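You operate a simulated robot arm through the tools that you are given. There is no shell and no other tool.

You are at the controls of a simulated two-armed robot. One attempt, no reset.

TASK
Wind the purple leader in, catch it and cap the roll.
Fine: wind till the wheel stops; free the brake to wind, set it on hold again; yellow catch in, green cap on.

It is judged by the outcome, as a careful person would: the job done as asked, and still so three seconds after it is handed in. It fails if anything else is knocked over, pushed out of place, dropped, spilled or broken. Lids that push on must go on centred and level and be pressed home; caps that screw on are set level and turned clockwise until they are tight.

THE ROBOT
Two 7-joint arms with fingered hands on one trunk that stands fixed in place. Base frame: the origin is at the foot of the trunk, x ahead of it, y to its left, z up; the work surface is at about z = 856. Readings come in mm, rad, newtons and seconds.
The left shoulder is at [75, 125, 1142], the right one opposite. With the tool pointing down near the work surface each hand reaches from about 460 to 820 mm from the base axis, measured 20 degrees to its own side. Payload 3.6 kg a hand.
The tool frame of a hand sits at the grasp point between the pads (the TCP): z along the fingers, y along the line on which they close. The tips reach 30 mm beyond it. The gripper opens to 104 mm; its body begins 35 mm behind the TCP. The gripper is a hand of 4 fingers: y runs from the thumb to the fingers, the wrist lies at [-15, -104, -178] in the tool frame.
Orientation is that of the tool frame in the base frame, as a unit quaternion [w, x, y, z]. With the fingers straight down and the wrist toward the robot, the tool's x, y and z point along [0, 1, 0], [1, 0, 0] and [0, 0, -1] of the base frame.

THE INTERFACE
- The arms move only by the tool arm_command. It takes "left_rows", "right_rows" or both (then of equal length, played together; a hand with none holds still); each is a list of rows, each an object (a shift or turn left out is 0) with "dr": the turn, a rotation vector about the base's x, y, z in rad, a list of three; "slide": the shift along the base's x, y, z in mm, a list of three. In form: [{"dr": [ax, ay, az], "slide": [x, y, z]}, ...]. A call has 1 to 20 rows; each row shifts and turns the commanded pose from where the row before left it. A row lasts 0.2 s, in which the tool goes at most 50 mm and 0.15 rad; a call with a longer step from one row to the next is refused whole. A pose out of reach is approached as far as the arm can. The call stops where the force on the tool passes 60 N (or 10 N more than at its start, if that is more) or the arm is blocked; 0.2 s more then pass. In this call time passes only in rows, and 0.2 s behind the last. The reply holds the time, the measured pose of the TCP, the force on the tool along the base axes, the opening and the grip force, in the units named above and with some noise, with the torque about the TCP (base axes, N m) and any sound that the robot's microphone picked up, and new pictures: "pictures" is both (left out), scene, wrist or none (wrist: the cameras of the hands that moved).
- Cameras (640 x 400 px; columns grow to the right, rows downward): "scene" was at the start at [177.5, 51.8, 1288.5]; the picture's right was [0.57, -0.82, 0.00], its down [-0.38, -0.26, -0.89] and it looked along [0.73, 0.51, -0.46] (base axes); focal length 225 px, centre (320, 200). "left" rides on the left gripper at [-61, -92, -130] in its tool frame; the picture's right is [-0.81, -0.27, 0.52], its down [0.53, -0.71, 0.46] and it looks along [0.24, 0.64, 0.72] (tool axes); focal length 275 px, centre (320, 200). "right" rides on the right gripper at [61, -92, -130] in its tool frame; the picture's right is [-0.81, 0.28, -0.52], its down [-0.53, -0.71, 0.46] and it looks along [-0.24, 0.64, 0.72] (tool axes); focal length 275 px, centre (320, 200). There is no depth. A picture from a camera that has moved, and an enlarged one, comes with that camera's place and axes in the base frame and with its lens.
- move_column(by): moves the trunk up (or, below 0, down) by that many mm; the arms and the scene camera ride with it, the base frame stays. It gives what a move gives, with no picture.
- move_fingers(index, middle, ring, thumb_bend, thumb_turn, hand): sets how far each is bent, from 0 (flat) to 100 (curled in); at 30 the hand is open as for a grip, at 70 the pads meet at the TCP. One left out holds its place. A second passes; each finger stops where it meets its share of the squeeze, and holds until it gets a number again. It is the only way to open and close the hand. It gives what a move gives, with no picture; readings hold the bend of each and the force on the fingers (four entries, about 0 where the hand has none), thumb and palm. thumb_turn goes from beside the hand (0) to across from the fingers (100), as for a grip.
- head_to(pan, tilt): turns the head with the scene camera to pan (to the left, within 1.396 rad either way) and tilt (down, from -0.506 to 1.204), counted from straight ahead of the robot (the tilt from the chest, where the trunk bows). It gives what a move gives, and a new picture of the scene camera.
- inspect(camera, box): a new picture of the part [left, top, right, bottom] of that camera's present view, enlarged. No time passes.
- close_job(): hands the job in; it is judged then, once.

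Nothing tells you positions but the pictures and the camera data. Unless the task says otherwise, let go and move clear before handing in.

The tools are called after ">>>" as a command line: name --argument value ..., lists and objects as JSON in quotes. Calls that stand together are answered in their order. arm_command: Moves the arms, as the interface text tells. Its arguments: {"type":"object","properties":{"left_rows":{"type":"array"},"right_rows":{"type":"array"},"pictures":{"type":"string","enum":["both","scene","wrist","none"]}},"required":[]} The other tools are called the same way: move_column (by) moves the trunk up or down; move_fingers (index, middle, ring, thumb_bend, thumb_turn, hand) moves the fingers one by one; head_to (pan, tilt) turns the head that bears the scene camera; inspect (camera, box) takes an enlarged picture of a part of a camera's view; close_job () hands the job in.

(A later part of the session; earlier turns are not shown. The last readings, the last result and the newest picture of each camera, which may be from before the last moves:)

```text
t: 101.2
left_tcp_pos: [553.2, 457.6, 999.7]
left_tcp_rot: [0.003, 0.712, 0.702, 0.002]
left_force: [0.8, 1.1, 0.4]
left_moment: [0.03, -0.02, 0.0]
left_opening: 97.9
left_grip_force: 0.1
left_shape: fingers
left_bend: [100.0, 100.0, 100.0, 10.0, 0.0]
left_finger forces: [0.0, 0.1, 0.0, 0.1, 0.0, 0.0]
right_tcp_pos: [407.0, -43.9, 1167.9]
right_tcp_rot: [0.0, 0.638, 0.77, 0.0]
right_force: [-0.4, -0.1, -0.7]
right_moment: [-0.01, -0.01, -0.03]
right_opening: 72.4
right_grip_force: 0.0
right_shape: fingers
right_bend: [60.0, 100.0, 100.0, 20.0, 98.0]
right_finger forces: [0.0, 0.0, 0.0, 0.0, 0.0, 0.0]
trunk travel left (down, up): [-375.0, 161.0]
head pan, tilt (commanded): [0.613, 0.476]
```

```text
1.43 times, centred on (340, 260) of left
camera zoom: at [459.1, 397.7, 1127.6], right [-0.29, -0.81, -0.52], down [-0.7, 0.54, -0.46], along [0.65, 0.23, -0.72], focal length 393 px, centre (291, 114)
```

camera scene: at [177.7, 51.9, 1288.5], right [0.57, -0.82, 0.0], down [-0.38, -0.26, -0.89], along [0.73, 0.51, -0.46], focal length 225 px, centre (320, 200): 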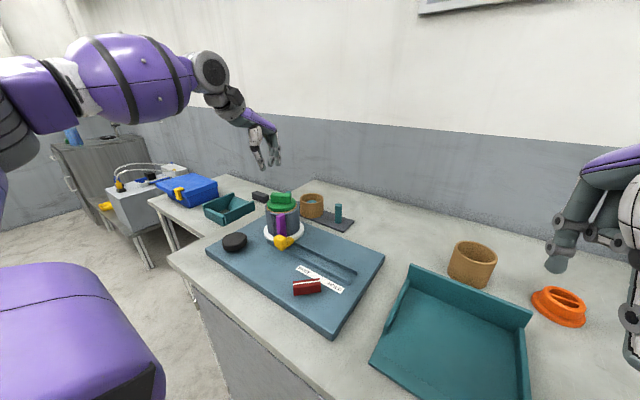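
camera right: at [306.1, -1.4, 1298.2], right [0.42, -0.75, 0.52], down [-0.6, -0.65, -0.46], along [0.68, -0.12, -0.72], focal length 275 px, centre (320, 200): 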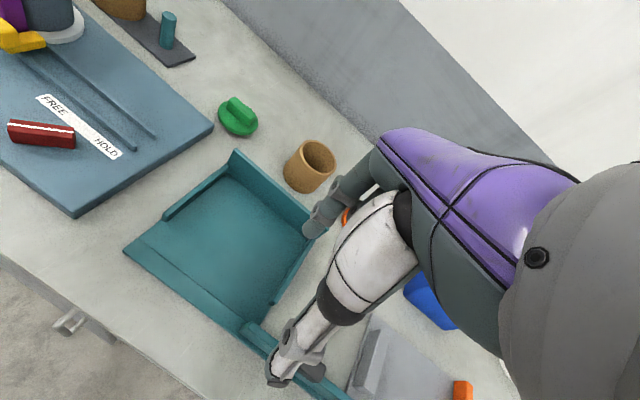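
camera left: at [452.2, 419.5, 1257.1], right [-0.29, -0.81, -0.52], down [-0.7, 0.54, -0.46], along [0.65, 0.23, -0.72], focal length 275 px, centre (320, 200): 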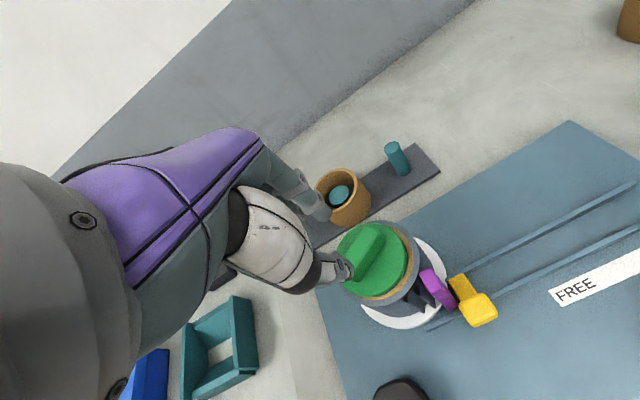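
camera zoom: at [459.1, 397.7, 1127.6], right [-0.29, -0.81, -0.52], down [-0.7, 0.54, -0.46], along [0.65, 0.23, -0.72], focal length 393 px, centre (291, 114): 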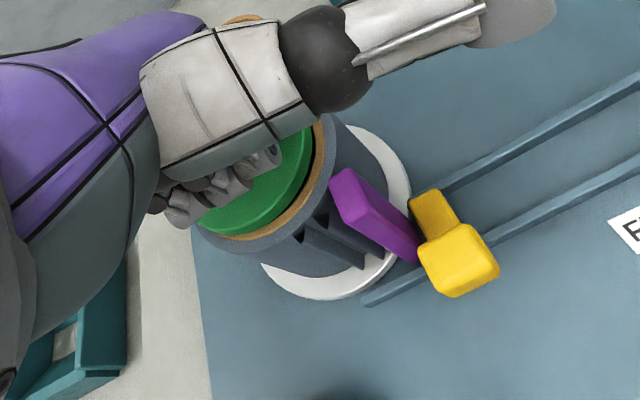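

The index knuckle seems to be just in front of the bar rather than above it. I'll rise a little, move forward 9 mm and come down again.

>>> arm_command --left_rows '[{"slide": [0, 0, 8]}, {"slide": [5, 0, 5]}, {"slide": [5, 0, 0]}, {"slide": [0, 0, -4]}, {"slide": [0, 0, -3]}, {"slide": [0, 0, -2]}]' --pictures "none"

>>> inspect --camera "scene" --box '[258, 180, 308, 230]'

```text
t: 102.6
left_tcp_pos: [562.8, 458.9, 1002.3]
left_tcp_rot: [0.002, 0.713, 0.701, 0.001]
left_force: [-0.2, 0.1, 0.8]
left_moment: [0.02, -0.01, 0.0]
left_opening: 97.9
left_grip_force: 0.0
left_shape: fingers
left_bend: [100.0, 100.0, 100.0, 10.0, 0.0]
left_finger forces: [0.1, 0.5, 0.0, 0.0, 0.1, 0.1]
right_tcp_pos: [407.3, -43.5, 1166.5]
right_tcp_rot: [0.0, 0.638, 0.77, 0.001]
right_force: [0.3, 0.2, -0.2]
right_moment: [-0.03, 0.0, -0.02]
right_opening: 72.4
right_grip_force: 0.2
right_shape: fingers
right_bend: [60.0, 100.0, 100.0, 20.0, 98.0]
right_finger forces: [0.1, 0.0, 0.0, 0.0, 0.0, 0.1]
trunk travel left (down, up): [-375.0, 161.0]
head pan, tilt (commanded): [0.613, 0.476]
```

```text
8.00 times, centred on (283, 205) of scene
camera zoom: at [177.5, 51.8, 1288.5], right [0.57, -0.82, 0.0], down [-0.37, -0.26, -0.89], along [0.73, 0.51, -0.46], focal length 1803 px, centre (616, 160)
```

zoom: 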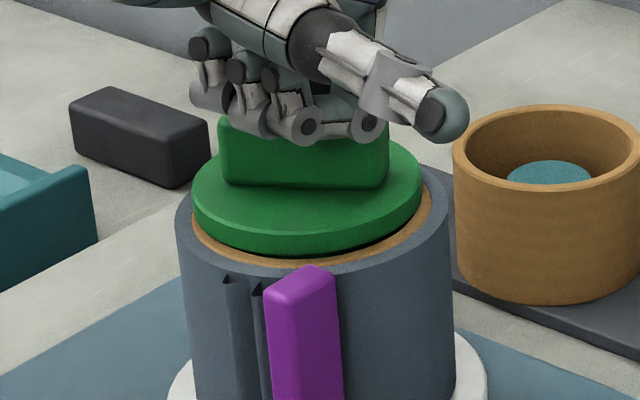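

Contact now, on the middle knuckle near the bar's centre. I'll press down gradually.

>>> arm_command --left_rows '[{"slide": [0, 0, -2]}, {"slide": [0, 0, -2]}, {"slide": [0, 0, -2]}]' --pictures "none"

>>> inspect --camera "scene" --box '[258, 180, 308, 230]'

```text
t: 103.4
left_tcp_pos: [561.6, 457.9, 995.4]
left_tcp_rot: [0.002, 0.713, 0.702, 0.001]
left_force: [-3.3, -4.2, 4.5]
left_moment: [0.1, -0.17, -0.05]
left_opening: 97.8
left_grip_force: 3.7
left_shape: fingers
left_bend: [100.0, 100.0, 100.0, 10.0, 0.0]
left_finger forces: [0.0, 6.3, 1.0, 0.0, 0.0, 0.1]
right_tcp_pos: [407.6, -44.3, 1167.5]
right_tcp_rot: [0.0, 0.638, 0.77, 0.0]
right_force: [-0.3, -0.1, -0.1]
right_moment: [-0.02, -0.02, -0.01]
right_opening: 72.9
right_grip_force: 0.0
right_shape: fingers
right_bend: [60.0, 100.0, 100.0, 20.0, 98.0]
right_finger forces: [0.0, 0.0, 0.0, 0.1, 0.0, 0.0]
trunk travel left (down, up): [-375.0, 161.0]
head pan, tilt (commanded): [0.613, 0.476]
```

```text
8.00 times, centred on (283, 205) of scene
camera zoom: at [176.7, 51.0, 1288.7], right [0.57, -0.82, 0.0], down [-0.37, -0.26, -0.89], along [0.73, 0.51, -0.46], focal length 1803 px, centre (616, 160)
```

zoom: 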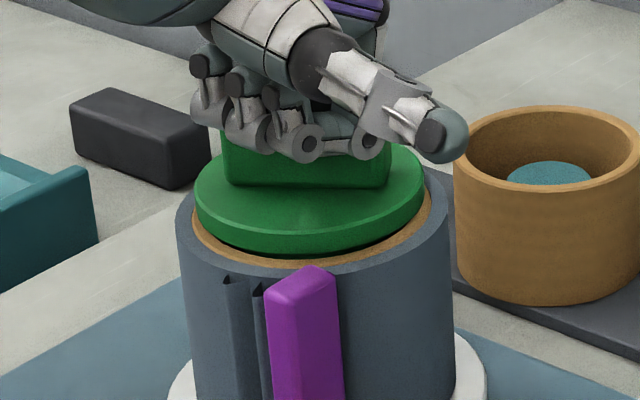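

The hand sank 7 mm with only 4–5 N and some sideways force, so the contact is not squarely on top of the bar. Let me look closely at where the knuckles touch.

>>> inspect --camera "scene" --box '[268, 180, 300, 212]'

>>> inspect --camera "left" --box '[230, 150, 390, 310]'

```text
12.50 times, centred on (284, 196) of scene
camera zoom: at [176.7, 51.0, 1288.7], right [0.57, -0.82, 0.0], down [-0.37, -0.26, -0.89], along [0.73, 0.51, -0.46], focal length 2817 px, centre (770, 250)
```

zoom: 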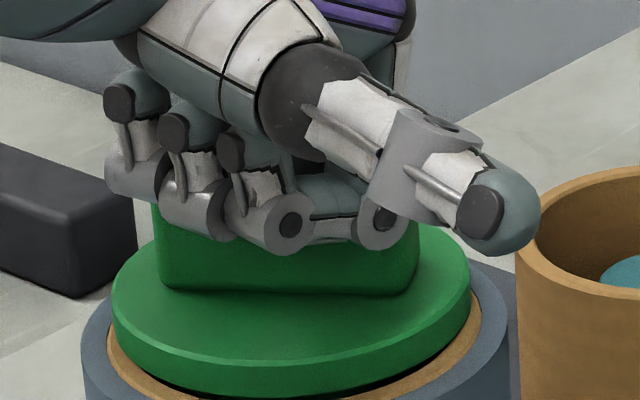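

```text
2.50 times, centred on (310, 230) of left
camera zoom: at [468.1, 397.0, 1125.6], right [-0.29, -0.81, -0.52], down [-0.7, 0.54, -0.46], along [0.65, 0.23, -0.72], focal length 688 px, centre (345, 125)
```

zoom: 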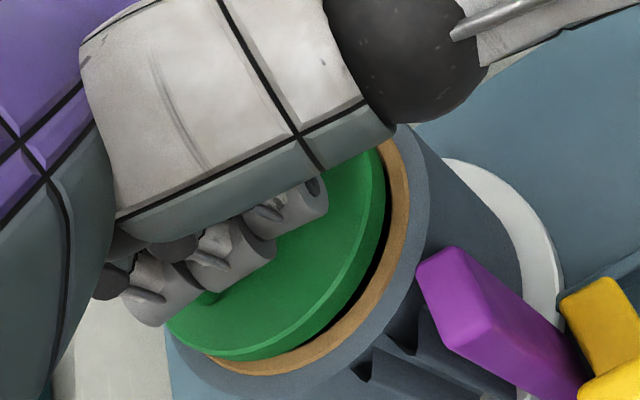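

The knuckles had come down in front of the bar because the fist's underside slopes about 20°. I'll rise, tilt the hand forward so the underside is flat, and centre it on the bar.

>>> arm_command --left_rows '[{"slide": [-2, 0, 8]}, {"slide": [0, 0, 12]}, {"slide": [0, 0, 10]}, {"slide": [5, 0, 0], "dr": [0, -0.12, 0]}, {"slide": [6, 1, 0], "dr": [0, -0.12, 0]}, {"slide": [5, 1, 0], "dr": [0, -0.11, 0]}]' --pictures "none"

>>> inspect --camera "scene" --box '[258, 165, 318, 225]'

>>> inspect --camera "left" --box '[230, 130, 430, 330]'

```text
t: 104.8
left_tcp_pos: [576.9, 460.8, 1025.7]
left_tcp_rot: [0.126, 0.701, 0.691, 0.125]
left_force: [-0.5, 0.6, 0.6]
left_moment: [0.02, 0.02, -0.03]
left_opening: 97.9
left_grip_force: 0.1
left_shape: fingers
left_bend: [100.0, 100.0, 100.0, 10.0, 0.0]
left_finger forces: [0.0, 0.1, 0.0, 0.0, 0.1, 0.1]
right_tcp_pos: [406.6, -43.8, 1167.4]
right_tcp_rot: [0.0, 0.638, 0.77, 0.0]
right_force: [0.2, -0.5, -0.4]
right_moment: [0.04, 0.0, 0.01]
right_opening: 72.4
right_grip_force: 0.0
right_shape: fingers
right_bend: [60.0, 100.0, 100.0, 20.0, 98.0]
right_finger forces: [0.0, 0.0, 0.0, 0.1, 0.0, 0.1]
trunk travel left (down, up): [-375.0, 161.0]
head pan, tilt (commanded): [0.613, 0.476]
```

```text
6.67 times, centred on (288, 195) of scene
camera zoom: at [177.4, 52.0, 1288.5], right [0.57, -0.82, 0.0], down [-0.37, -0.26, -0.89], along [0.73, 0.51, -0.46], focal length 1502 px, centre (533, 233)
```

zoom: 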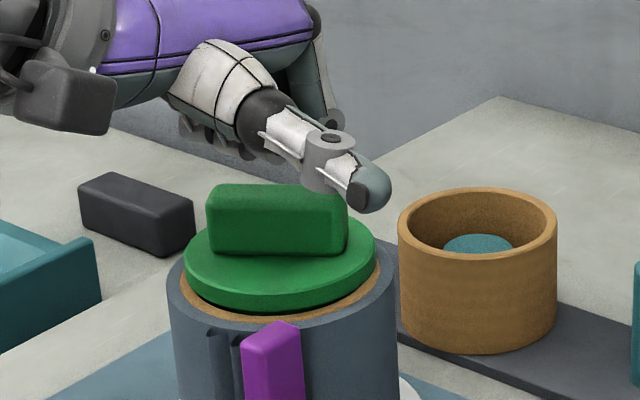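

```text
2.00 times, centred on (330, 230) of left
camera zoom: at [444.3, 400.5, 1115.4], right [-0.09, -0.81, -0.58], down [-0.5, 0.54, -0.67], along [0.86, 0.23, -0.45], focal length 551 px, centre (300, 140)
```

zoom: 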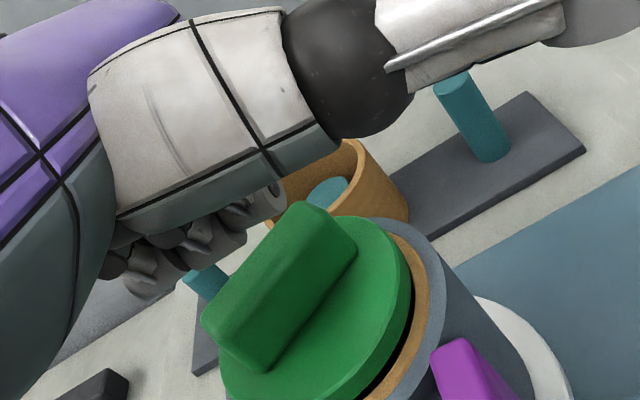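

The cap is now cocked with its near side up, so my sideways push disturbed it. I'll lift the hand well clear and look at it from both cameras before correcting.

>>> arm_command --left_rows '[{"slide": [0, 0, 20]}, {"slide": [-10, 0, 25], "dr": [0, 0.12, 0]}, {"slide": [-15, 0, 25], "dr": [0, 0.12, 0]}, {"slide": [-20, 0, 20], "dr": [0, 0.11, 0]}, {"slide": [-20, 0, 0]}]' --pictures "none"

>>> inspect --camera "scene" --box '[260, 180, 308, 228]'

>>> inspect --camera "left" --box '[300, 140, 480, 320]'

```text
t: 106.0
left_tcp_pos: [510.4, 460.3, 1115.7]
left_tcp_rot: [0.002, 0.713, 0.701, 0.001]
left_force: [-0.1, 0.4, -0.9]
left_moment: [0.0, -0.02, -0.03]
left_opening: 98.0
left_grip_force: 0.0
left_shape: fingers
left_bend: [100.0, 100.0, 100.0, 10.0, 0.0]
left_finger forces: [0.1, 0.0, 0.0, 0.0, 0.1, 0.0]
right_tcp_pos: [407.4, -43.5, 1169.3]
right_tcp_rot: [0.0, 0.639, 0.769, -0.001]
right_force: [0.3, -0.1, -1.0]
right_moment: [0.01, -0.01, -0.01]
right_opening: 72.4
right_grip_force: 0.0
right_shape: fingers
right_bend: [60.0, 100.0, 100.0, 20.0, 98.0]
right_finger forces: [0.0, 0.0, 0.0, 0.0, 0.1, 0.1]
trunk travel left (down, up): [-375.0, 161.0]
head pan, tilt (commanded): [0.613, 0.476]
```

```text
8.33 times, centred on (284, 204) of scene
camera zoom: at [177.1, 52.3, 1288.6], right [0.57, -0.82, 0.0], down [-0.37, -0.26, -0.89], along [0.73, 0.51, -0.46], focal length 1878 px, centre (620, 167)
```

zoom: 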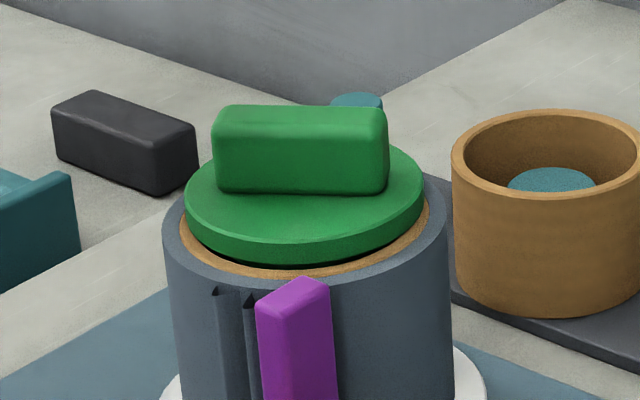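

```text
2.22 times, centred on (390, 230) of left
camera zoom: at [416.9, 400.7, 1245.5], right [-0.29, -0.81, -0.52], down [-0.7, 0.54, -0.46], along [0.65, 0.23, -0.72], focal length 612 px, centre (164, 133)
```

zoom: 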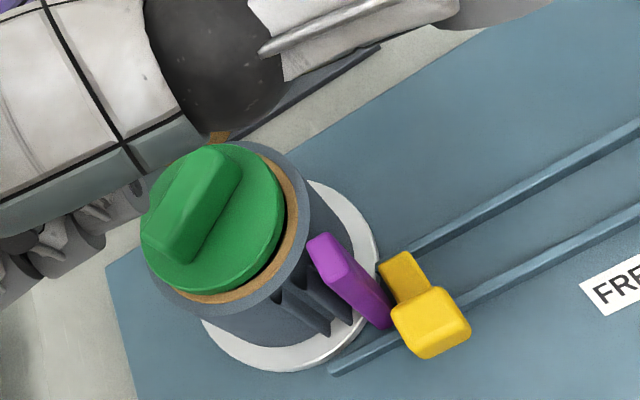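

The cap is nearly level but sits about 6 mm proud, so it just needs a straight, centred push. I'll re-form the hand into a pinched cluster of fingertips, which braces itself, and turn it 30° so the row of tips lies along the bar.

>>> move_fingers --hand "left" --index 30 --middle 30 --ring 30 --thumb_bend 20 --thumb_turn 98

>>> move_fingers --hand "left" --index 72 --middle 72 --ring 72 --thumb_bend 72

>>> arm_command --left_rows '[{"dr": [0, 0, 0.13], "slide": [10, 0, 10]}, {"dr": [0, 0, 0.13], "slide": [15, 0, 5]}, {"dr": [0, 0, 0.13], "slide": [20, -2, 0]}, {"dr": [0, 0, 0.14], "slide": [20, -2, 0]}, {"slide": [15, 0, 0]}]' --pictures "both"

>>> inspect --camera "scene" --box '[250, 140, 320, 220]'

>>> inspect --camera "left" --box '[240, 160, 460, 380]'

```text
t: 107.0
left_tcp_pos: [511.0, 459.5, 1116.9]
left_tcp_rot: [0.002, 0.713, 0.702, 0.0]
left_force: [0.1, -0.1, 0.3]
left_moment: [-0.01, 0.01, -0.01]
left_opening: 111.7
left_grip_force: 0.0
left_shape: fingers
left_bend: [30.0, 30.0, 30.0, 20.0, 95.0]
left_finger forces: [0.0, 0.0, 0.0, 0.1, 0.1, 0.0]
right_tcp_pos: [408.2, -43.0, 1166.9]
right_tcp_rot: [0.001, 0.638, 0.77, 0.0]
right_force: [0.2, 0.0, 0.5]
right_moment: [-0.03, 0.0, -0.01]
right_opening: 72.7
right_grip_force: 0.0
right_shape: fingers
right_bend: [60.0, 100.0, 100.0, 20.0, 98.0]
right_finger forces: [0.1, 0.0, 0.1, 0.0, 0.0, 0.0]
trunk travel left (down, up): [-375.0, 161.0]
head pan, tilt (commanded): [0.613, 0.476]
```

```text
t: 108.0
left_tcp_pos: [511.5, 462.0, 1116.2]
left_tcp_rot: [0.002, 0.712, 0.702, 0.002]
left_force: [0.7, -0.4, 0.4]
left_moment: [0.0, -0.01, 0.0]
left_opening: 0.1
left_grip_force: 0.1
left_shape: fingers
left_bend: [72.0, 72.0, 72.0, 71.0, 100.0]
left_finger forces: [0.0, 0.1, 0.0, 0.1, 0.1, 0.0]
right_tcp_pos: [408.7, -43.2, 1166.9]
right_tcp_rot: [0.0, 0.637, 0.771, 0.0]
right_force: [-0.4, -0.1, 0.4]
right_moment: [0.03, 0.05, -0.01]
right_opening: 72.5
right_grip_force: 0.1
right_shape: fingers
right_bend: [60.0, 100.0, 100.0, 20.0, 98.0]
right_finger forces: [0.1, 0.0, 0.0, 0.1, 0.0, 0.0]
trunk travel left (down, up): [-375.0, 161.0]
head pan, tilt (commanded): [0.613, 0.476]
```

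```text
t: 109.2
left_tcp_pos: [593.2, 456.1, 1129.6]
left_tcp_rot: [0.003, 0.504, 0.864, 0.002]
left_force: [0.7, 0.8, 0.5]
left_moment: [0.0, 0.0, -0.04]
left_opening: 0.1
left_grip_force: 0.1
left_shape: fingers
left_bend: [72.0, 72.0, 72.0, 71.0, 100.0]
left_finger forces: [0.0, 0.0, 0.0, 0.0, 0.0, 0.0]
right_tcp_pos: [409.0, -43.4, 1166.7]
right_tcp_rot: [0.0, 0.638, 0.77, -0.001]
right_force: [0.3, 0.2, 0.7]
right_moment: [-0.01, 0.0, -0.01]
right_opening: 72.3
right_grip_force: 0.0
right_shape: fingers
right_bend: [60.0, 100.0, 100.0, 20.0, 98.0]
right_finger forces: [0.0, 0.1, 0.1, 0.0, 0.1, 0.0]
trunk travel left (down, up): [-375.0, 161.0]
head pan, tilt (commanded): [0.613, 0.476]
camera scene: at [177.8, 51.9, 1288.5], right [0.57, -0.82, 0.0], down [-0.38, -0.26, -0.89], along [0.73, 0.51, -0.46], focal length 225 px, centre (320, 200)
camera left: at [542.3, 357.6, 1260.1], right [0.16, -0.84, -0.52], down [-0.88, 0.11, -0.46], along [0.44, 0.53, -0.72], focal length 275 px, centre (320, 200)
```

scene: 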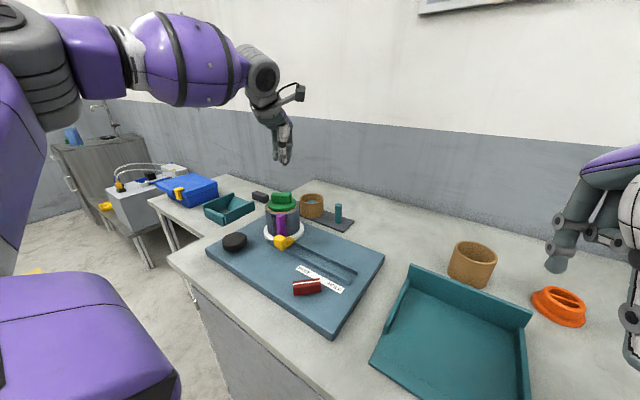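
left: 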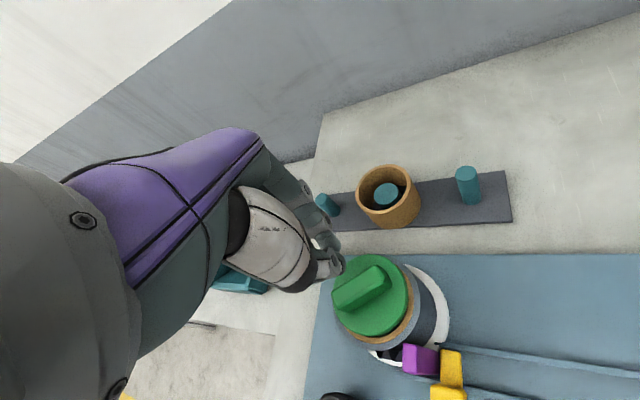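

```text
5.00 times, centred on (285, 180) of scene
camera zoom: at [177.8, 51.9, 1288.5], right [0.57, -0.82, 0.0], down [-0.38, -0.26, -0.89], along [0.73, 0.51, -0.46], focal length 1127 px, centre (495, 300)
```

zoom: 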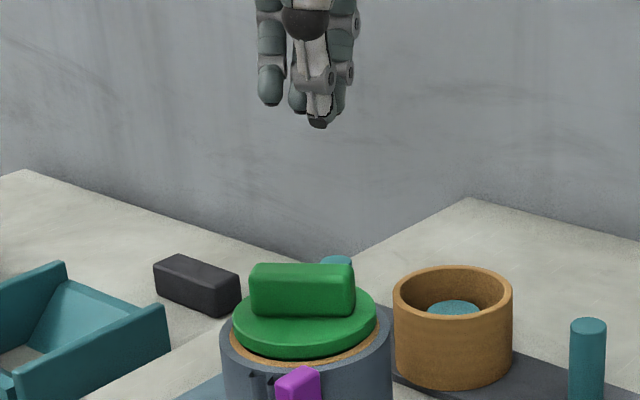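

```text
1.82 times, centred on (350, 270) of left
camera zoom: at [542.3, 357.6, 1260.1], right [0.16, -0.84, -0.52], down [-0.88, 0.11, -0.46], along [0.44, 0.53, -0.72], focal length 500 px, centre (266, 73)
```

zoom: 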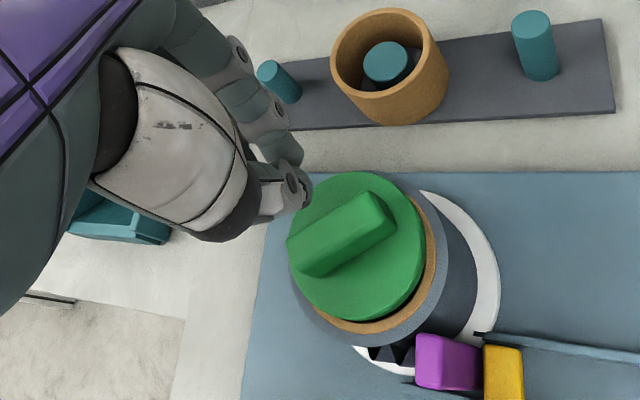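

From here I can see the cap centred at about [588, 475] with the bar at −60°. I'll move the pinched tips over the bar's middle and lower to contact.

>>> arm_command --left_rows '[{"slide": [0, 8, -20]}, {"slide": [0, 7, -22]}, {"slide": [-1, 0, -20]}, {"slide": [0, 0, -12]}]' --pictures "none"

>>> inspect --camera "scene" --box '[255, 165, 315, 225]'

>>> inspect --camera "left" --box '[240, 160, 460, 380]'

```text
t: 110.2
left_tcp_pos: [590.3, 469.7, 1056.0]
left_tcp_rot: [0.001, 0.503, 0.864, 0.0]
left_force: [-0.2, 0.2, 0.8]
left_moment: [0.05, -0.02, 0.03]
left_opening: 0.2
left_grip_force: 0.1
left_shape: fingers
left_bend: [72.0, 72.0, 72.0, 71.0, 100.0]
left_finger forces: [0.0, 0.1, 0.1, 0.0, 0.0, 0.0]
right_tcp_pos: [407.9, -43.5, 1168.1]
right_tcp_rot: [0.0, 0.638, 0.77, 0.0]
right_force: [-0.8, -0.4, -0.1]
right_moment: [0.04, 0.0, 0.0]
right_opening: 72.4
right_grip_force: 0.0
right_shape: fingers
right_bend: [60.0, 100.0, 100.0, 20.0, 98.0]
right_finger forces: [0.1, 0.0, 0.0, 0.0, 0.0, 0.0]
trunk travel left (down, up): [-375.0, 161.0]
head pan, tilt (commanded): [0.613, 0.476]
```

```text
6.67 times, centred on (285, 195) of scene
camera zoom: at [177.6, 51.8, 1288.5], right [0.57, -0.82, 0.0], down [-0.38, -0.26, -0.89], along [0.73, 0.51, -0.46], focal length 1502 px, centre (553, 233)
```

zoom: 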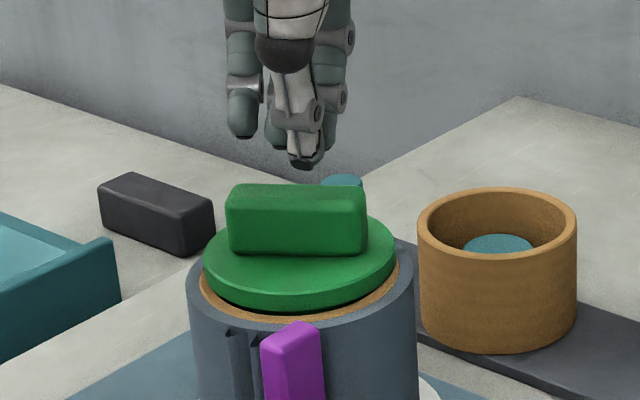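

```text
1.82 times, centred on (350, 270) of left
camera zoom: at [540.0, 371.6, 1186.3], right [0.16, -0.84, -0.52], down [-0.88, 0.11, -0.46], along [0.44, 0.53, -0.72], focal length 500 px, centre (266, 73)
```

zoom: 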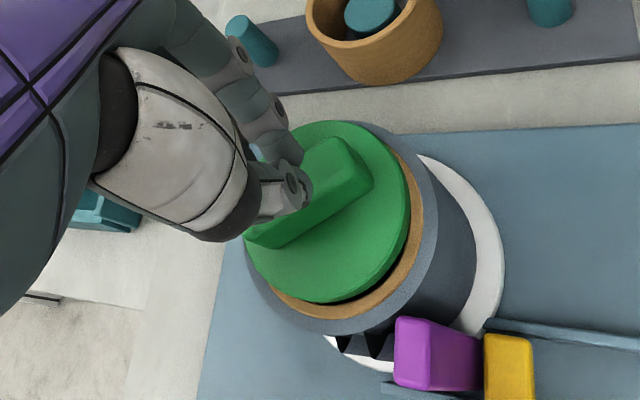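

The thumb tip is above the bar just inside its near edge. I'll nudge 4 mm forward so it is fully over the bar, then go down to contact.

>>> arm_command --left_rows '[{"slide": [4, 2, 0]}, {"slide": [0, 0, -5]}, {"slide": [0, 0, -4]}, {"slide": [0, 0, -3]}, {"slide": [0, 0, -2]}]' --pictures "none"

>>> inspect --camera "scene" --box '[255, 170, 315, 230]'

```text
t: 111.4
left_tcp_pos: [594.7, 472.6, 1043.9]
left_tcp_rot: [0.002, 0.504, 0.864, 0.001]
left_force: [0.1, -1.5, 0.0]
left_moment: [-0.02, 0.04, -0.03]
left_opening: 0.1
left_grip_force: 0.1
left_shape: fingers
left_bend: [72.0, 72.0, 72.0, 71.0, 100.0]
left_finger forces: [0.0, 0.0, 0.0, 0.0, 0.1, 0.0]
right_tcp_pos: [408.3, -43.7, 1166.4]
right_tcp_rot: [0.0, 0.637, 0.77, 0.0]
right_force: [-0.3, -0.8, 0.1]
right_moment: [-0.03, 0.01, -0.01]
right_opening: 72.4
right_grip_force: 0.0
right_shape: fingers
right_bend: [60.0, 100.0, 100.0, 20.0, 98.0]
right_finger forces: [0.0, 0.1, 0.0, 0.0, 0.0, 0.0]
trunk travel left (down, up): [-375.0, 161.0]
head pan, tilt (commanded): [0.613, 0.476]
```

```text
6.67 times, centred on (285, 200) of scene
camera zoom: at [177.5, 51.8, 1288.5], right [0.57, -0.82, 0.0], down [-0.38, -0.26, -0.89], along [0.73, 0.51, -0.46], focal length 1502 px, centre (553, 200)
```

zoom: 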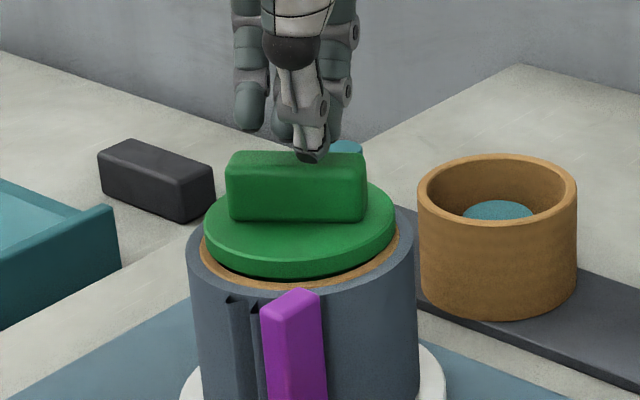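

The tips are just above the bar, slightly toward its raised end. I'll press down in 2 mm steps.

>>> arm_command --left_rows '[{"slide": [0, 0, -2]}, {"slide": [0, 0, -2]}, {"slide": [0, 0, -2]}]' --pictures "none"

>>> inspect --camera "scene" --box '[255, 170, 315, 230]'

```text
t: 112.2
left_tcp_pos: [594.8, 472.4, 1038.6]
left_tcp_rot: [0.002, 0.504, 0.864, 0.002]
left_force: [-1.3, 0.2, -0.5]
left_moment: [-0.03, -0.02, 0.01]
left_opening: 0.0
left_grip_force: 0.1
left_shape: fingers
left_bend: [72.0, 72.0, 72.0, 71.0, 100.0]
left_finger forces: [0.1, 0.1, 0.1, 0.0, 0.0, 0.1]
right_tcp_pos: [407.5, -43.4, 1166.6]
right_tcp_rot: [0.0, 0.639, 0.769, 0.001]
right_force: [-0.2, 0.1, 0.7]
right_moment: [0.0, -0.02, -0.03]
right_opening: 72.4
right_grip_force: 0.1
right_shape: fingers
right_bend: [60.0, 100.0, 100.0, 20.0, 98.0]
right_finger forces: [0.0, 0.0, 0.1, 0.0, 0.0, 0.1]
trunk travel left (down, up): [-375.0, 161.0]
head pan, tilt (commanded): [0.613, 0.476]
```

```text
6.67 times, centred on (285, 200) of scene
camera zoom: at [177.5, 51.8, 1288.5], right [0.57, -0.82, 0.0], down [-0.38, -0.26, -0.89], along [0.73, 0.51, -0.46], focal length 1502 px, centre (553, 200)
```

zoom: 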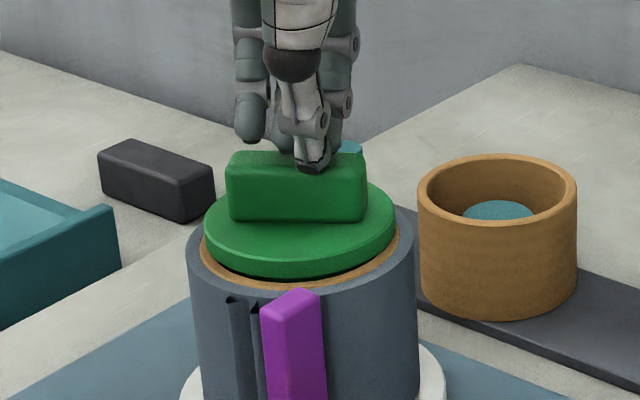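

The thumb is right at the bar's near edge. I'll rise slightly, shift another 8 mm across the bar, and come down again.

>>> arm_command --left_rows '[{"slide": [0, 0, 6]}, {"slide": [7, 4, 0]}, {"slide": [0, 0, -3]}, {"slide": [0, 0, -3]}, {"slide": [0, 0, -2]}]' --pictures "none"

>>> inspect --camera "scene" --box '[255, 170, 315, 230]'

>>> inspect --camera "left" --box '[240, 120, 460, 340]'

```text
t: 113.4
left_tcp_pos: [600.9, 476.9, 1036.0]
left_tcp_rot: [0.004, 0.504, 0.864, 0.002]
left_force: [-1.4, -0.7, 8.5]
left_moment: [-0.13, 0.08, -0.02]
left_opening: 0.0
left_grip_force: 5.2
left_shape: fingers
left_bend: [72.0, 72.0, 72.0, 71.0, 100.0]
left_finger forces: [0.0, 0.0, 0.1, 0.1, 11.0, 0.0]
right_tcp_pos: [406.1, -44.4, 1169.0]
right_tcp_rot: [0.001, 0.638, 0.77, 0.001]
right_force: [-0.7, -0.5, -0.9]
right_moment: [0.01, 0.0, -0.02]
right_opening: 72.5
right_grip_force: 0.1
right_shape: fingers
right_bend: [60.0, 100.0, 100.0, 20.0, 98.0]
right_finger forces: [0.0, 0.0, 0.0, 0.0, 0.0, 0.0]
trunk travel left (down, up): [-375.0, 161.0]
head pan, tilt (commanded): [0.613, 0.476]
```

```text
6.67 times, centred on (285, 200) of scene
camera zoom: at [176.6, 51.2, 1288.8], right [0.57, -0.82, 0.0], down [-0.37, -0.26, -0.89], along [0.73, 0.51, -0.46], focal length 1502 px, centre (553, 200)
```

zoom: 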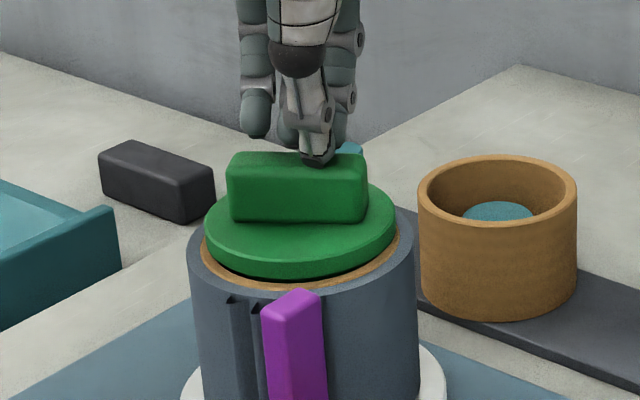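

```text
1.82 times, centred on (350, 230) of left
camera zoom: at [550.3, 377.8, 1165.6], right [0.16, -0.84, -0.52], down [-0.88, 0.11, -0.46], along [0.45, 0.53, -0.72], focal length 500 px, centre (266, 146)
```

zoom: 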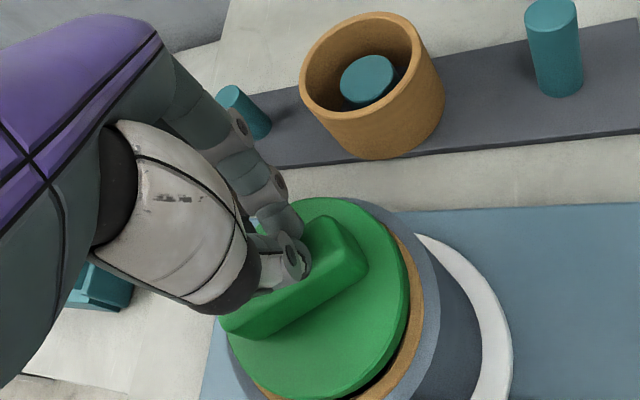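

Now the thumb presses squarely on the bar's top with 8.5 N. I'll increase the push step by step.

>>> arm_command --left_rows '[{"slide": [0, 0, -2]}, {"slide": [0, 0, -2]}]' --pictures "none"

>>> inspect --camera "scene" --box '[255, 170, 315, 230]'

```text
t: 114.0
left_tcp_pos: [600.4, 474.7, 1036.1]
left_tcp_rot: [0.004, 0.504, 0.864, 0.004]
left_force: [-5.0, -0.2, 25.8]
left_moment: [-0.25, 0.25, -0.07]
left_opening: 0.0
left_grip_force: 14.6
left_shape: fingers
left_bend: [72.0, 72.0, 72.0, 72.0, 100.0]
left_finger forces: [0.0, 0.0, 0.0, 0.1, 28.2, 0.0]
right_tcp_pos: [405.1, -45.1, 1168.7]
right_tcp_rot: [0.0, 0.638, 0.77, 0.002]
right_force: [-0.2, 0.4, 0.5]
right_moment: [0.0, 0.02, 0.04]
right_opening: 72.6
right_grip_force: 0.1
right_shape: fingers
right_bend: [60.0, 100.0, 100.0, 20.0, 98.0]
right_finger forces: [0.1, 0.0, 0.0, 0.0, 0.0, 0.0]
trunk travel left (down, up): [-375.0, 161.0]
head pan, tilt (commanded): [0.613, 0.476]
```

```text
6.67 times, centred on (285, 200) of scene
camera zoom: at [174.8, 50.1, 1289.2], right [0.57, -0.82, 0.0], down [-0.37, -0.26, -0.89], along [0.73, 0.51, -0.46], focal length 1502 px, centre (553, 200)
```

zoom: 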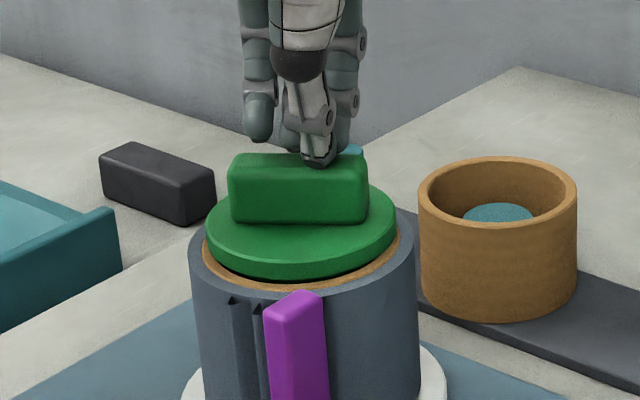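

The force is 26 N but the cap has not moved down, so it may be cocked. Let me look closely at the gap around the rim.

>>> inspect --camera "scene" --box '[270, 192, 300, 216]'

>>> inspect --camera "left" --box '[300, 180, 420, 300]'

```text
16.00 times, centred on (285, 204) of scene
camera zoom: at [174.8, 50.1, 1289.2], right [0.57, -0.82, 0.0], down [-0.37, -0.26, -0.89], along [0.73, 0.51, -0.46], focal length 3606 px, centre (880, 136)
```

zoom: 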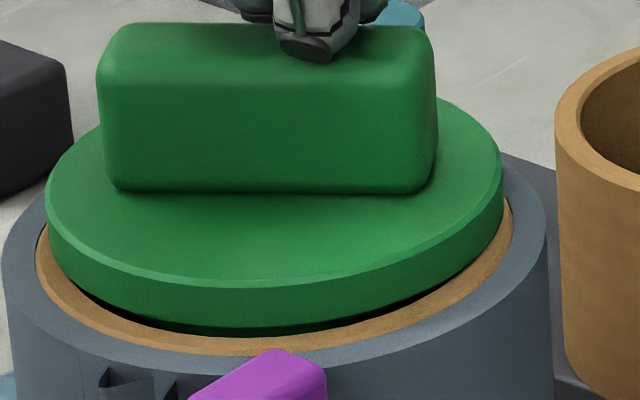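

```text
3.33 times, centred on (360, 240) of left
camera zoom: at [548.8, 376.0, 1164.7], right [0.17, -0.84, -0.52], down [-0.88, 0.11, -0.47], along [0.45, 0.53, -0.72], focal length 918 px, centre (187, 67)
```

zoom: 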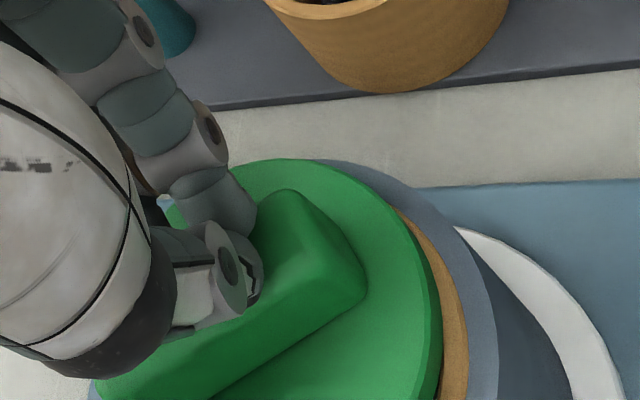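

The right side is now down on the rim and only the front-left still shows a 2–3 mm gap. I'll rise a little, shift about 20 mm along the bar to its left end, and press there.

>>> arm_command --left_rows '[{"slide": [0, 0, 4]}, {"slide": [0, 0, 6]}, {"slide": [-6, 9, 0]}, {"slide": [-6, 9, 0]}, {"slide": [0, 0, -3]}, {"slide": [0, 0, -2]}]' --pictures "none"

>>> inspect --camera "scene" --box '[265, 185, 305, 217]'

```text
t: 115.4
left_tcp_pos: [589.2, 494.3, 1036.1]
left_tcp_rot: [0.002, 0.504, 0.864, 0.002]
left_force: [-1.5, 0.4, 3.7]
left_moment: [-0.03, 0.04, -0.04]
left_opening: 0.1
left_grip_force: 3.0
left_shape: fingers
left_bend: [72.0, 72.0, 72.0, 71.0, 100.0]
left_finger forces: [0.0, 0.0, 0.0, 0.1, 5.9, 0.0]
right_tcp_pos: [407.1, -44.0, 1168.1]
right_tcp_rot: [0.0, 0.638, 0.77, -0.001]
right_force: [-0.5, -0.1, 0.0]
right_moment: [0.0, 0.0, -0.03]
right_opening: 72.6
right_grip_force: 0.1
right_shape: fingers
right_bend: [60.0, 100.0, 100.0, 20.0, 98.0]
right_finger forces: [0.0, 0.0, 0.1, 0.0, 0.1, 0.0]
trunk travel left (down, up): [-375.0, 161.0]
head pan, tilt (commanded): [0.613, 0.476]
```

```text
12.50 times, centred on (285, 201) of scene
camera zoom: at [177.1, 51.6, 1288.6], right [0.57, -0.82, 0.0], down [-0.37, -0.26, -0.89], along [0.73, 0.51, -0.46], focal length 2817 px, centre (758, 188)
```

zoom: 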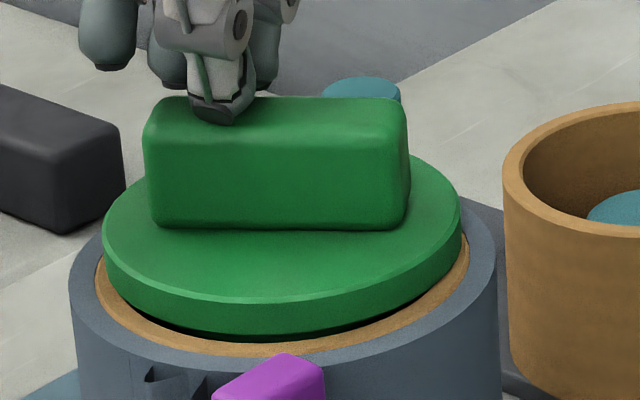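

The thumb touches the bar's left part at the same height as the right one, so the bar is level along its length. I'll press here.

>>> arm_command --left_rows '[{"slide": [0, 0, -2]}, {"slide": [0, 0, -2]}, {"slide": [0, 0, -2]}]' --pictures "none"

>>> inspect --camera "scene" --box '[265, 185, 305, 217]'

```text
t: 116.2
left_tcp_pos: [588.4, 492.0, 1034.9]
left_tcp_rot: [0.007, 0.504, 0.864, 0.005]
left_force: [-5.1, -0.4, 29.5]
left_moment: [-0.26, 0.31, -0.02]
left_opening: 0.0
left_grip_force: 16.2
left_shape: fingers
left_bend: [72.0, 72.0, 72.0, 72.0, 100.0]
left_finger forces: [0.0, 0.0, 0.0, 0.0, 32.1, 0.0]
right_tcp_pos: [404.3, -45.5, 1168.7]
right_tcp_rot: [0.0, 0.639, 0.769, 0.002]
right_force: [0.1, -0.1, -0.6]
right_moment: [-0.02, -0.01, 0.05]
right_opening: 72.8
right_grip_force: 0.1
right_shape: fingers
right_bend: [60.0, 100.0, 100.0, 20.0, 98.0]
right_finger forces: [0.0, 0.0, 0.0, 0.0, 0.1, 0.0]
trunk travel left (down, up): [-375.0, 161.0]
head pan, tilt (commanded): [0.613, 0.476]
```

```text
12.50 times, centred on (285, 201) of scene
camera zoom: at [174.5, 49.8, 1289.3], right [0.57, -0.82, 0.0], down [-0.37, -0.26, -0.89], along [0.73, 0.51, -0.46], focal length 2817 px, centre (758, 188)
```

zoom: 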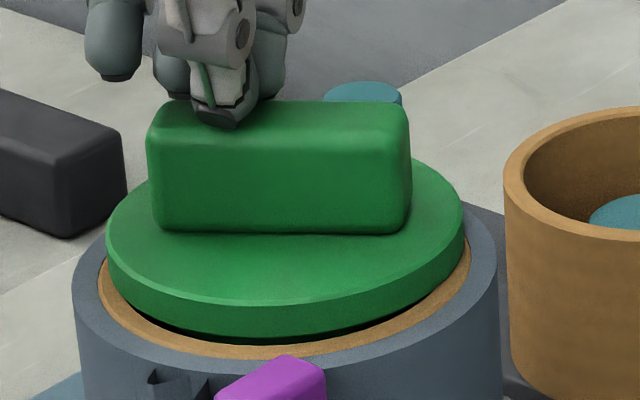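

Pressing at 30 N does nothing more, and the gap of 4–5 mm looks even all round, so the plug may be hung up off-centre on the core's edge. I'll lift away and measure the cap's offset from above.

>>> arm_command --left_rows '[{"slide": [0, 0, 6]}, {"slide": [0, 0, 20]}, {"slide": [0, -10, 25]}, {"slide": [-10, -15, 25]}, {"slide": [-15, -15, 20]}, {"slide": [-15, -5, 10]}]' --pictures "wrist"

>>> inspect --camera "left" --box '[320, 190, 480, 330]'

>>> inspect --camera "scene" --box '[262, 185, 306, 221]'

```text
t: 117.6
left_tcp_pos: [548.5, 449.1, 1136.0]
left_tcp_rot: [0.001, 0.503, 0.864, 0.001]
left_force: [-0.3, 0.4, 0.7]
left_moment: [0.02, -0.04, -0.01]
left_opening: 0.0
left_grip_force: 0.0
left_shape: fingers
left_bend: [72.0, 72.0, 72.0, 71.0, 100.0]
left_finger forces: [0.0, 0.1, 0.0, 0.0, 0.0, 0.0]
right_tcp_pos: [407.4, -42.3, 1167.0]
right_tcp_rot: [0.0, 0.638, 0.77, 0.0]
right_force: [0.2, -0.2, 0.1]
right_moment: [-0.01, -0.01, -0.02]
right_opening: 72.6
right_grip_force: 0.0
right_shape: fingers
right_bend: [60.0, 100.0, 100.0, 20.0, 98.0]
right_finger forces: [0.0, 0.1, 0.0, 0.0, 0.0, 0.0]
trunk travel left (down, up): [-375.0, 161.0]
head pan, tilt (commanded): [0.613, 0.476]
camera left: at [498.3, 350.6, 1265.3], right [0.16, -0.84, -0.52], down [-0.88, 0.11, -0.46], along [0.44, 0.53, -0.72], focal length 275 px, centre (320, 200)
```

left: 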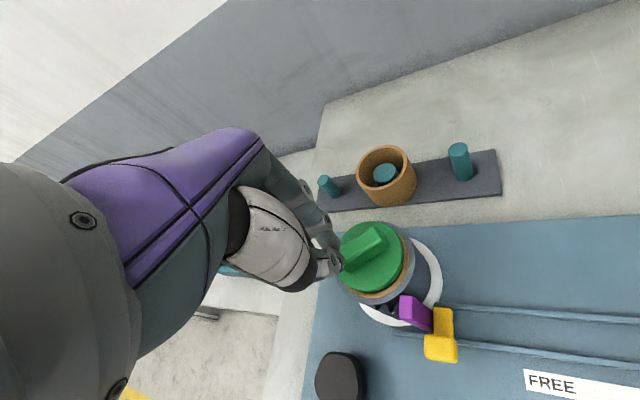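

```text
2.86 times, centred on (400, 260) of left
camera zoom: at [498.3, 350.6, 1265.3], right [0.16, -0.84, -0.52], down [-0.88, 0.11, -0.46], along [0.44, 0.53, -0.72], focal length 786 px, centre (91, 29)
```

zoom: 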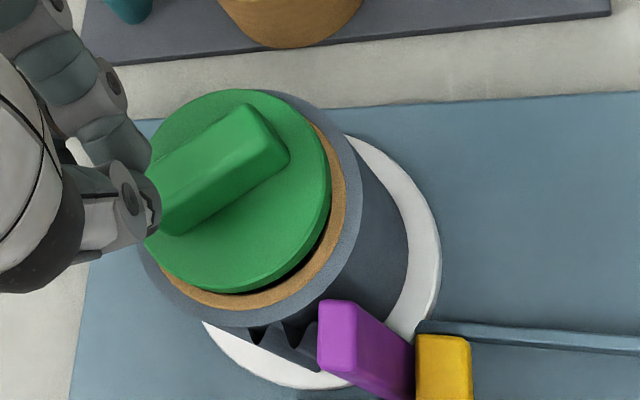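

```text
11.11 times, centred on (284, 203) of scene
camera zoom: at [177.1, 51.9, 1288.6], right [0.57, -0.82, 0.0], down [-0.37, -0.26, -0.89], along [0.73, 0.51, -0.46], focal length 2504 px, centre (720, 167)
```

zoom: 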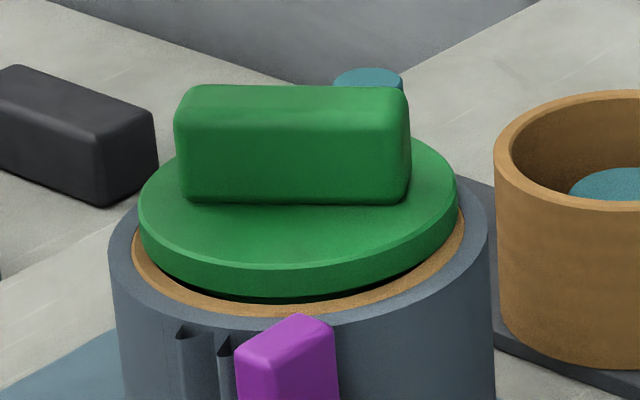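

Measured against the core ring, the cap sits about 4 mm too far in +x and 3 mm in +y, so its plug is riding on the far edge. The bar is now parallel to my finger row at yaw 30°, so I'll re-grip it gently with the hand centred over the core, which will draw the cap into place.

>>> move_fingers --hand "left" --index 46 --middle 46 --ring 40 --thumb_bend 46

>>> arm_command --left_rows '[{"slide": [15, 5, -10]}, {"slide": [15, 5, -20]}, {"slide": [13, 5, -20]}, {"slide": [0, 0, -20]}, {"slide": [0, 0, -15]}]' --pictures "none"

>>> inspect --camera "scene" --box '[255, 170, 315, 230]'

>>> inspect --camera "left" --box '[240, 120, 460, 340]'

```text
t: 118.6
left_tcp_pos: [548.9, 450.1, 1135.6]
left_tcp_rot: [0.002, 0.504, 0.864, 0.001]
left_force: [0.2, 0.2, 0.4]
left_moment: [0.04, 0.0, -0.01]
left_opening: 61.8
left_grip_force: 0.0
left_shape: fingers
left_bend: [46.0, 46.0, 40.0, 46.0, 98.0]
left_finger forces: [0.1, 0.0, 0.1, 0.0, 0.0, 0.0]
right_tcp_pos: [407.5, -43.1, 1167.7]
right_tcp_rot: [0.0, 0.638, 0.77, 0.0]
right_force: [-0.9, 0.7, -0.3]
right_moment: [0.0, -0.01, 0.0]
right_opening: 72.6
right_grip_force: 0.0
right_shape: fingers
right_bend: [60.0, 100.0, 100.0, 20.0, 98.0]
right_finger forces: [0.0, 0.0, 0.1, 0.0, 0.1, 0.0]
trunk travel left (down, up): [-375.0, 161.0]
head pan, tilt (commanded): [0.613, 0.476]
```

```text
t: 119.8
left_tcp_pos: [593.9, 465.8, 1050.6]
left_tcp_rot: [0.002, 0.504, 0.864, 0.002]
left_force: [-0.1, -0.4, 0.4]
left_moment: [-0.06, -0.02, 0.04]
left_opening: 62.0
left_grip_force: 0.1
left_shape: fingers
left_bend: [46.0, 46.0, 40.0, 46.0, 98.0]
left_finger forces: [0.0, 0.0, 0.1, 0.1, 0.0, 0.0]
right_tcp_pos: [406.9, -42.6, 1167.1]
right_tcp_rot: [0.0, 0.638, 0.77, -0.001]
right_force: [0.3, 0.8, -1.0]
right_moment: [0.0, -0.01, 0.0]
right_opening: 72.6
right_grip_force: 0.1
right_shape: fingers
right_bend: [60.0, 100.0, 100.0, 20.0, 98.0]
right_finger forces: [0.1, 0.1, 0.0, 0.0, 0.0, 0.0]
trunk travel left (down, up): [-375.0, 161.0]
head pan, tilt (commanded): [0.613, 0.476]
```

```text
6.67 times, centred on (285, 200) of scene
camera zoom: at [177.8, 51.9, 1288.5], right [0.57, -0.82, 0.0], down [-0.38, -0.26, -0.89], along [0.73, 0.51, -0.46], focal length 1502 px, centre (553, 200)
```

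zoom: 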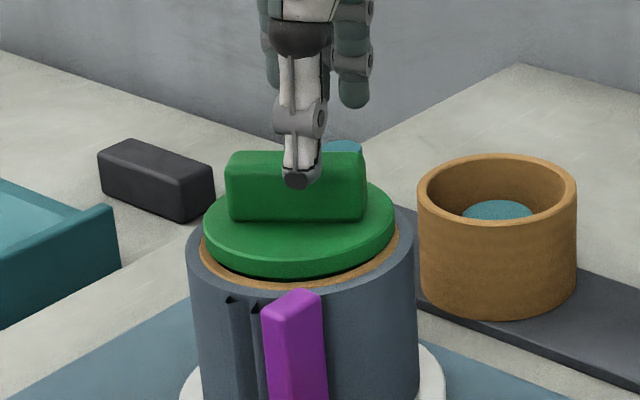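

```text
1.82 times, centred on (350, 230) of left
camera zoom: at [543.1, 366.4, 1180.1], right [0.16, -0.84, -0.52], down [-0.88, 0.11, -0.46], along [0.44, 0.53, -0.72], focal length 500 px, centre (266, 146)
```

zoom: 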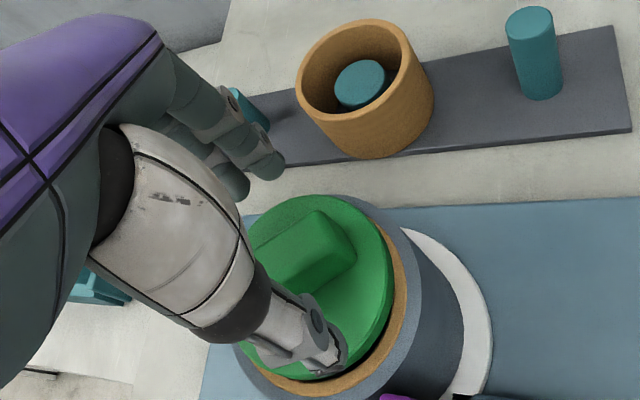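

The thumb hangs on the near side of the bar and the fingers on the far side, clear of the tab. I'll lower so the tips are beside the bar but above the disc.

>>> arm_command --left_rows '[{"slide": [-1, -0.5, -12]}, {"slide": [-1, -0.5, -12]}, {"slide": [0, 0, -8]}]' --pictures "none"

>>> inspect --camera "scene" --box '[255, 170, 315, 230]'

>>> inspect --camera "left" --box '[240, 120, 460, 340]'

```text
t: 120.6
left_tcp_pos: [589.6, 465.0, 1017.9]
left_tcp_rot: [0.002, 0.503, 0.864, 0.001]
left_force: [-0.6, -0.1, 0.6]
left_moment: [0.0, 0.02, -0.01]
left_opening: 62.3
left_grip_force: 0.1
left_shape: fingers
left_bend: [46.0, 46.0, 40.0, 46.0, 98.0]
left_finger forces: [0.1, 0.0, 0.0, 0.0, 0.0, 0.0]
right_tcp_pos: [407.8, -43.6, 1167.2]
right_tcp_rot: [0.0, 0.638, 0.77, 0.0]
right_force: [0.8, -0.7, 0.2]
right_moment: [-0.03, 0.01, 0.02]
right_opening: 72.3
right_grip_force: 0.0
right_shape: fingers
right_bend: [60.0, 100.0, 100.0, 20.0, 98.0]
right_finger forces: [0.0, 0.0, 0.0, 0.0, 0.1, 0.0]
trunk travel left (down, up): [-375.0, 161.0]
head pan, tilt (commanded): [0.613, 0.476]
```

```text
6.67 times, centred on (285, 200) of scene
camera zoom: at [177.7, 51.9, 1288.5], right [0.57, -0.82, 0.0], down [-0.38, -0.26, -0.89], along [0.73, 0.51, -0.46], focal length 1502 px, centre (553, 200)
```

zoom: 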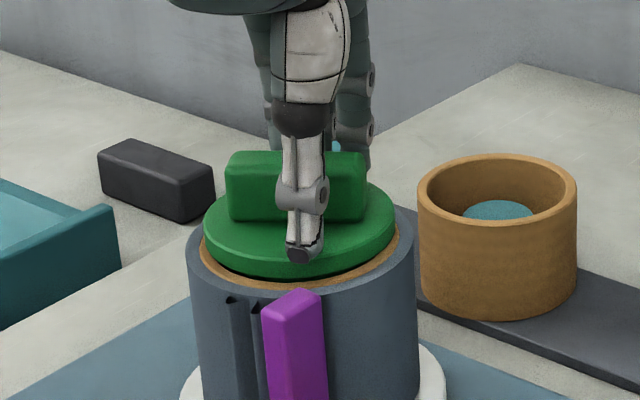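

```text
1.82 times, centred on (350, 230) of left
camera zoom: at [539.9, 365.6, 1148.0], right [0.16, -0.84, -0.52], down [-0.88, 0.11, -0.46], along [0.44, 0.53, -0.72], focal length 500 px, centre (266, 146)
```

zoom: 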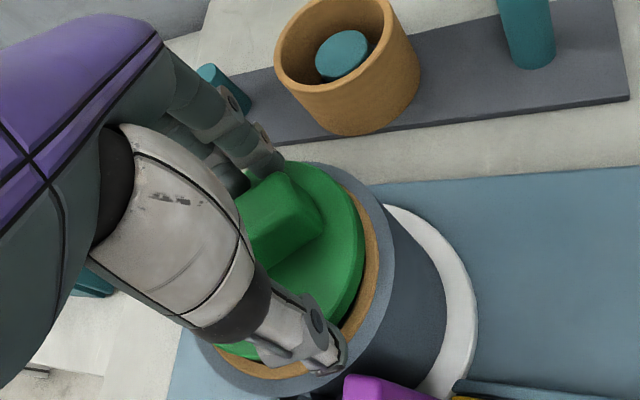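

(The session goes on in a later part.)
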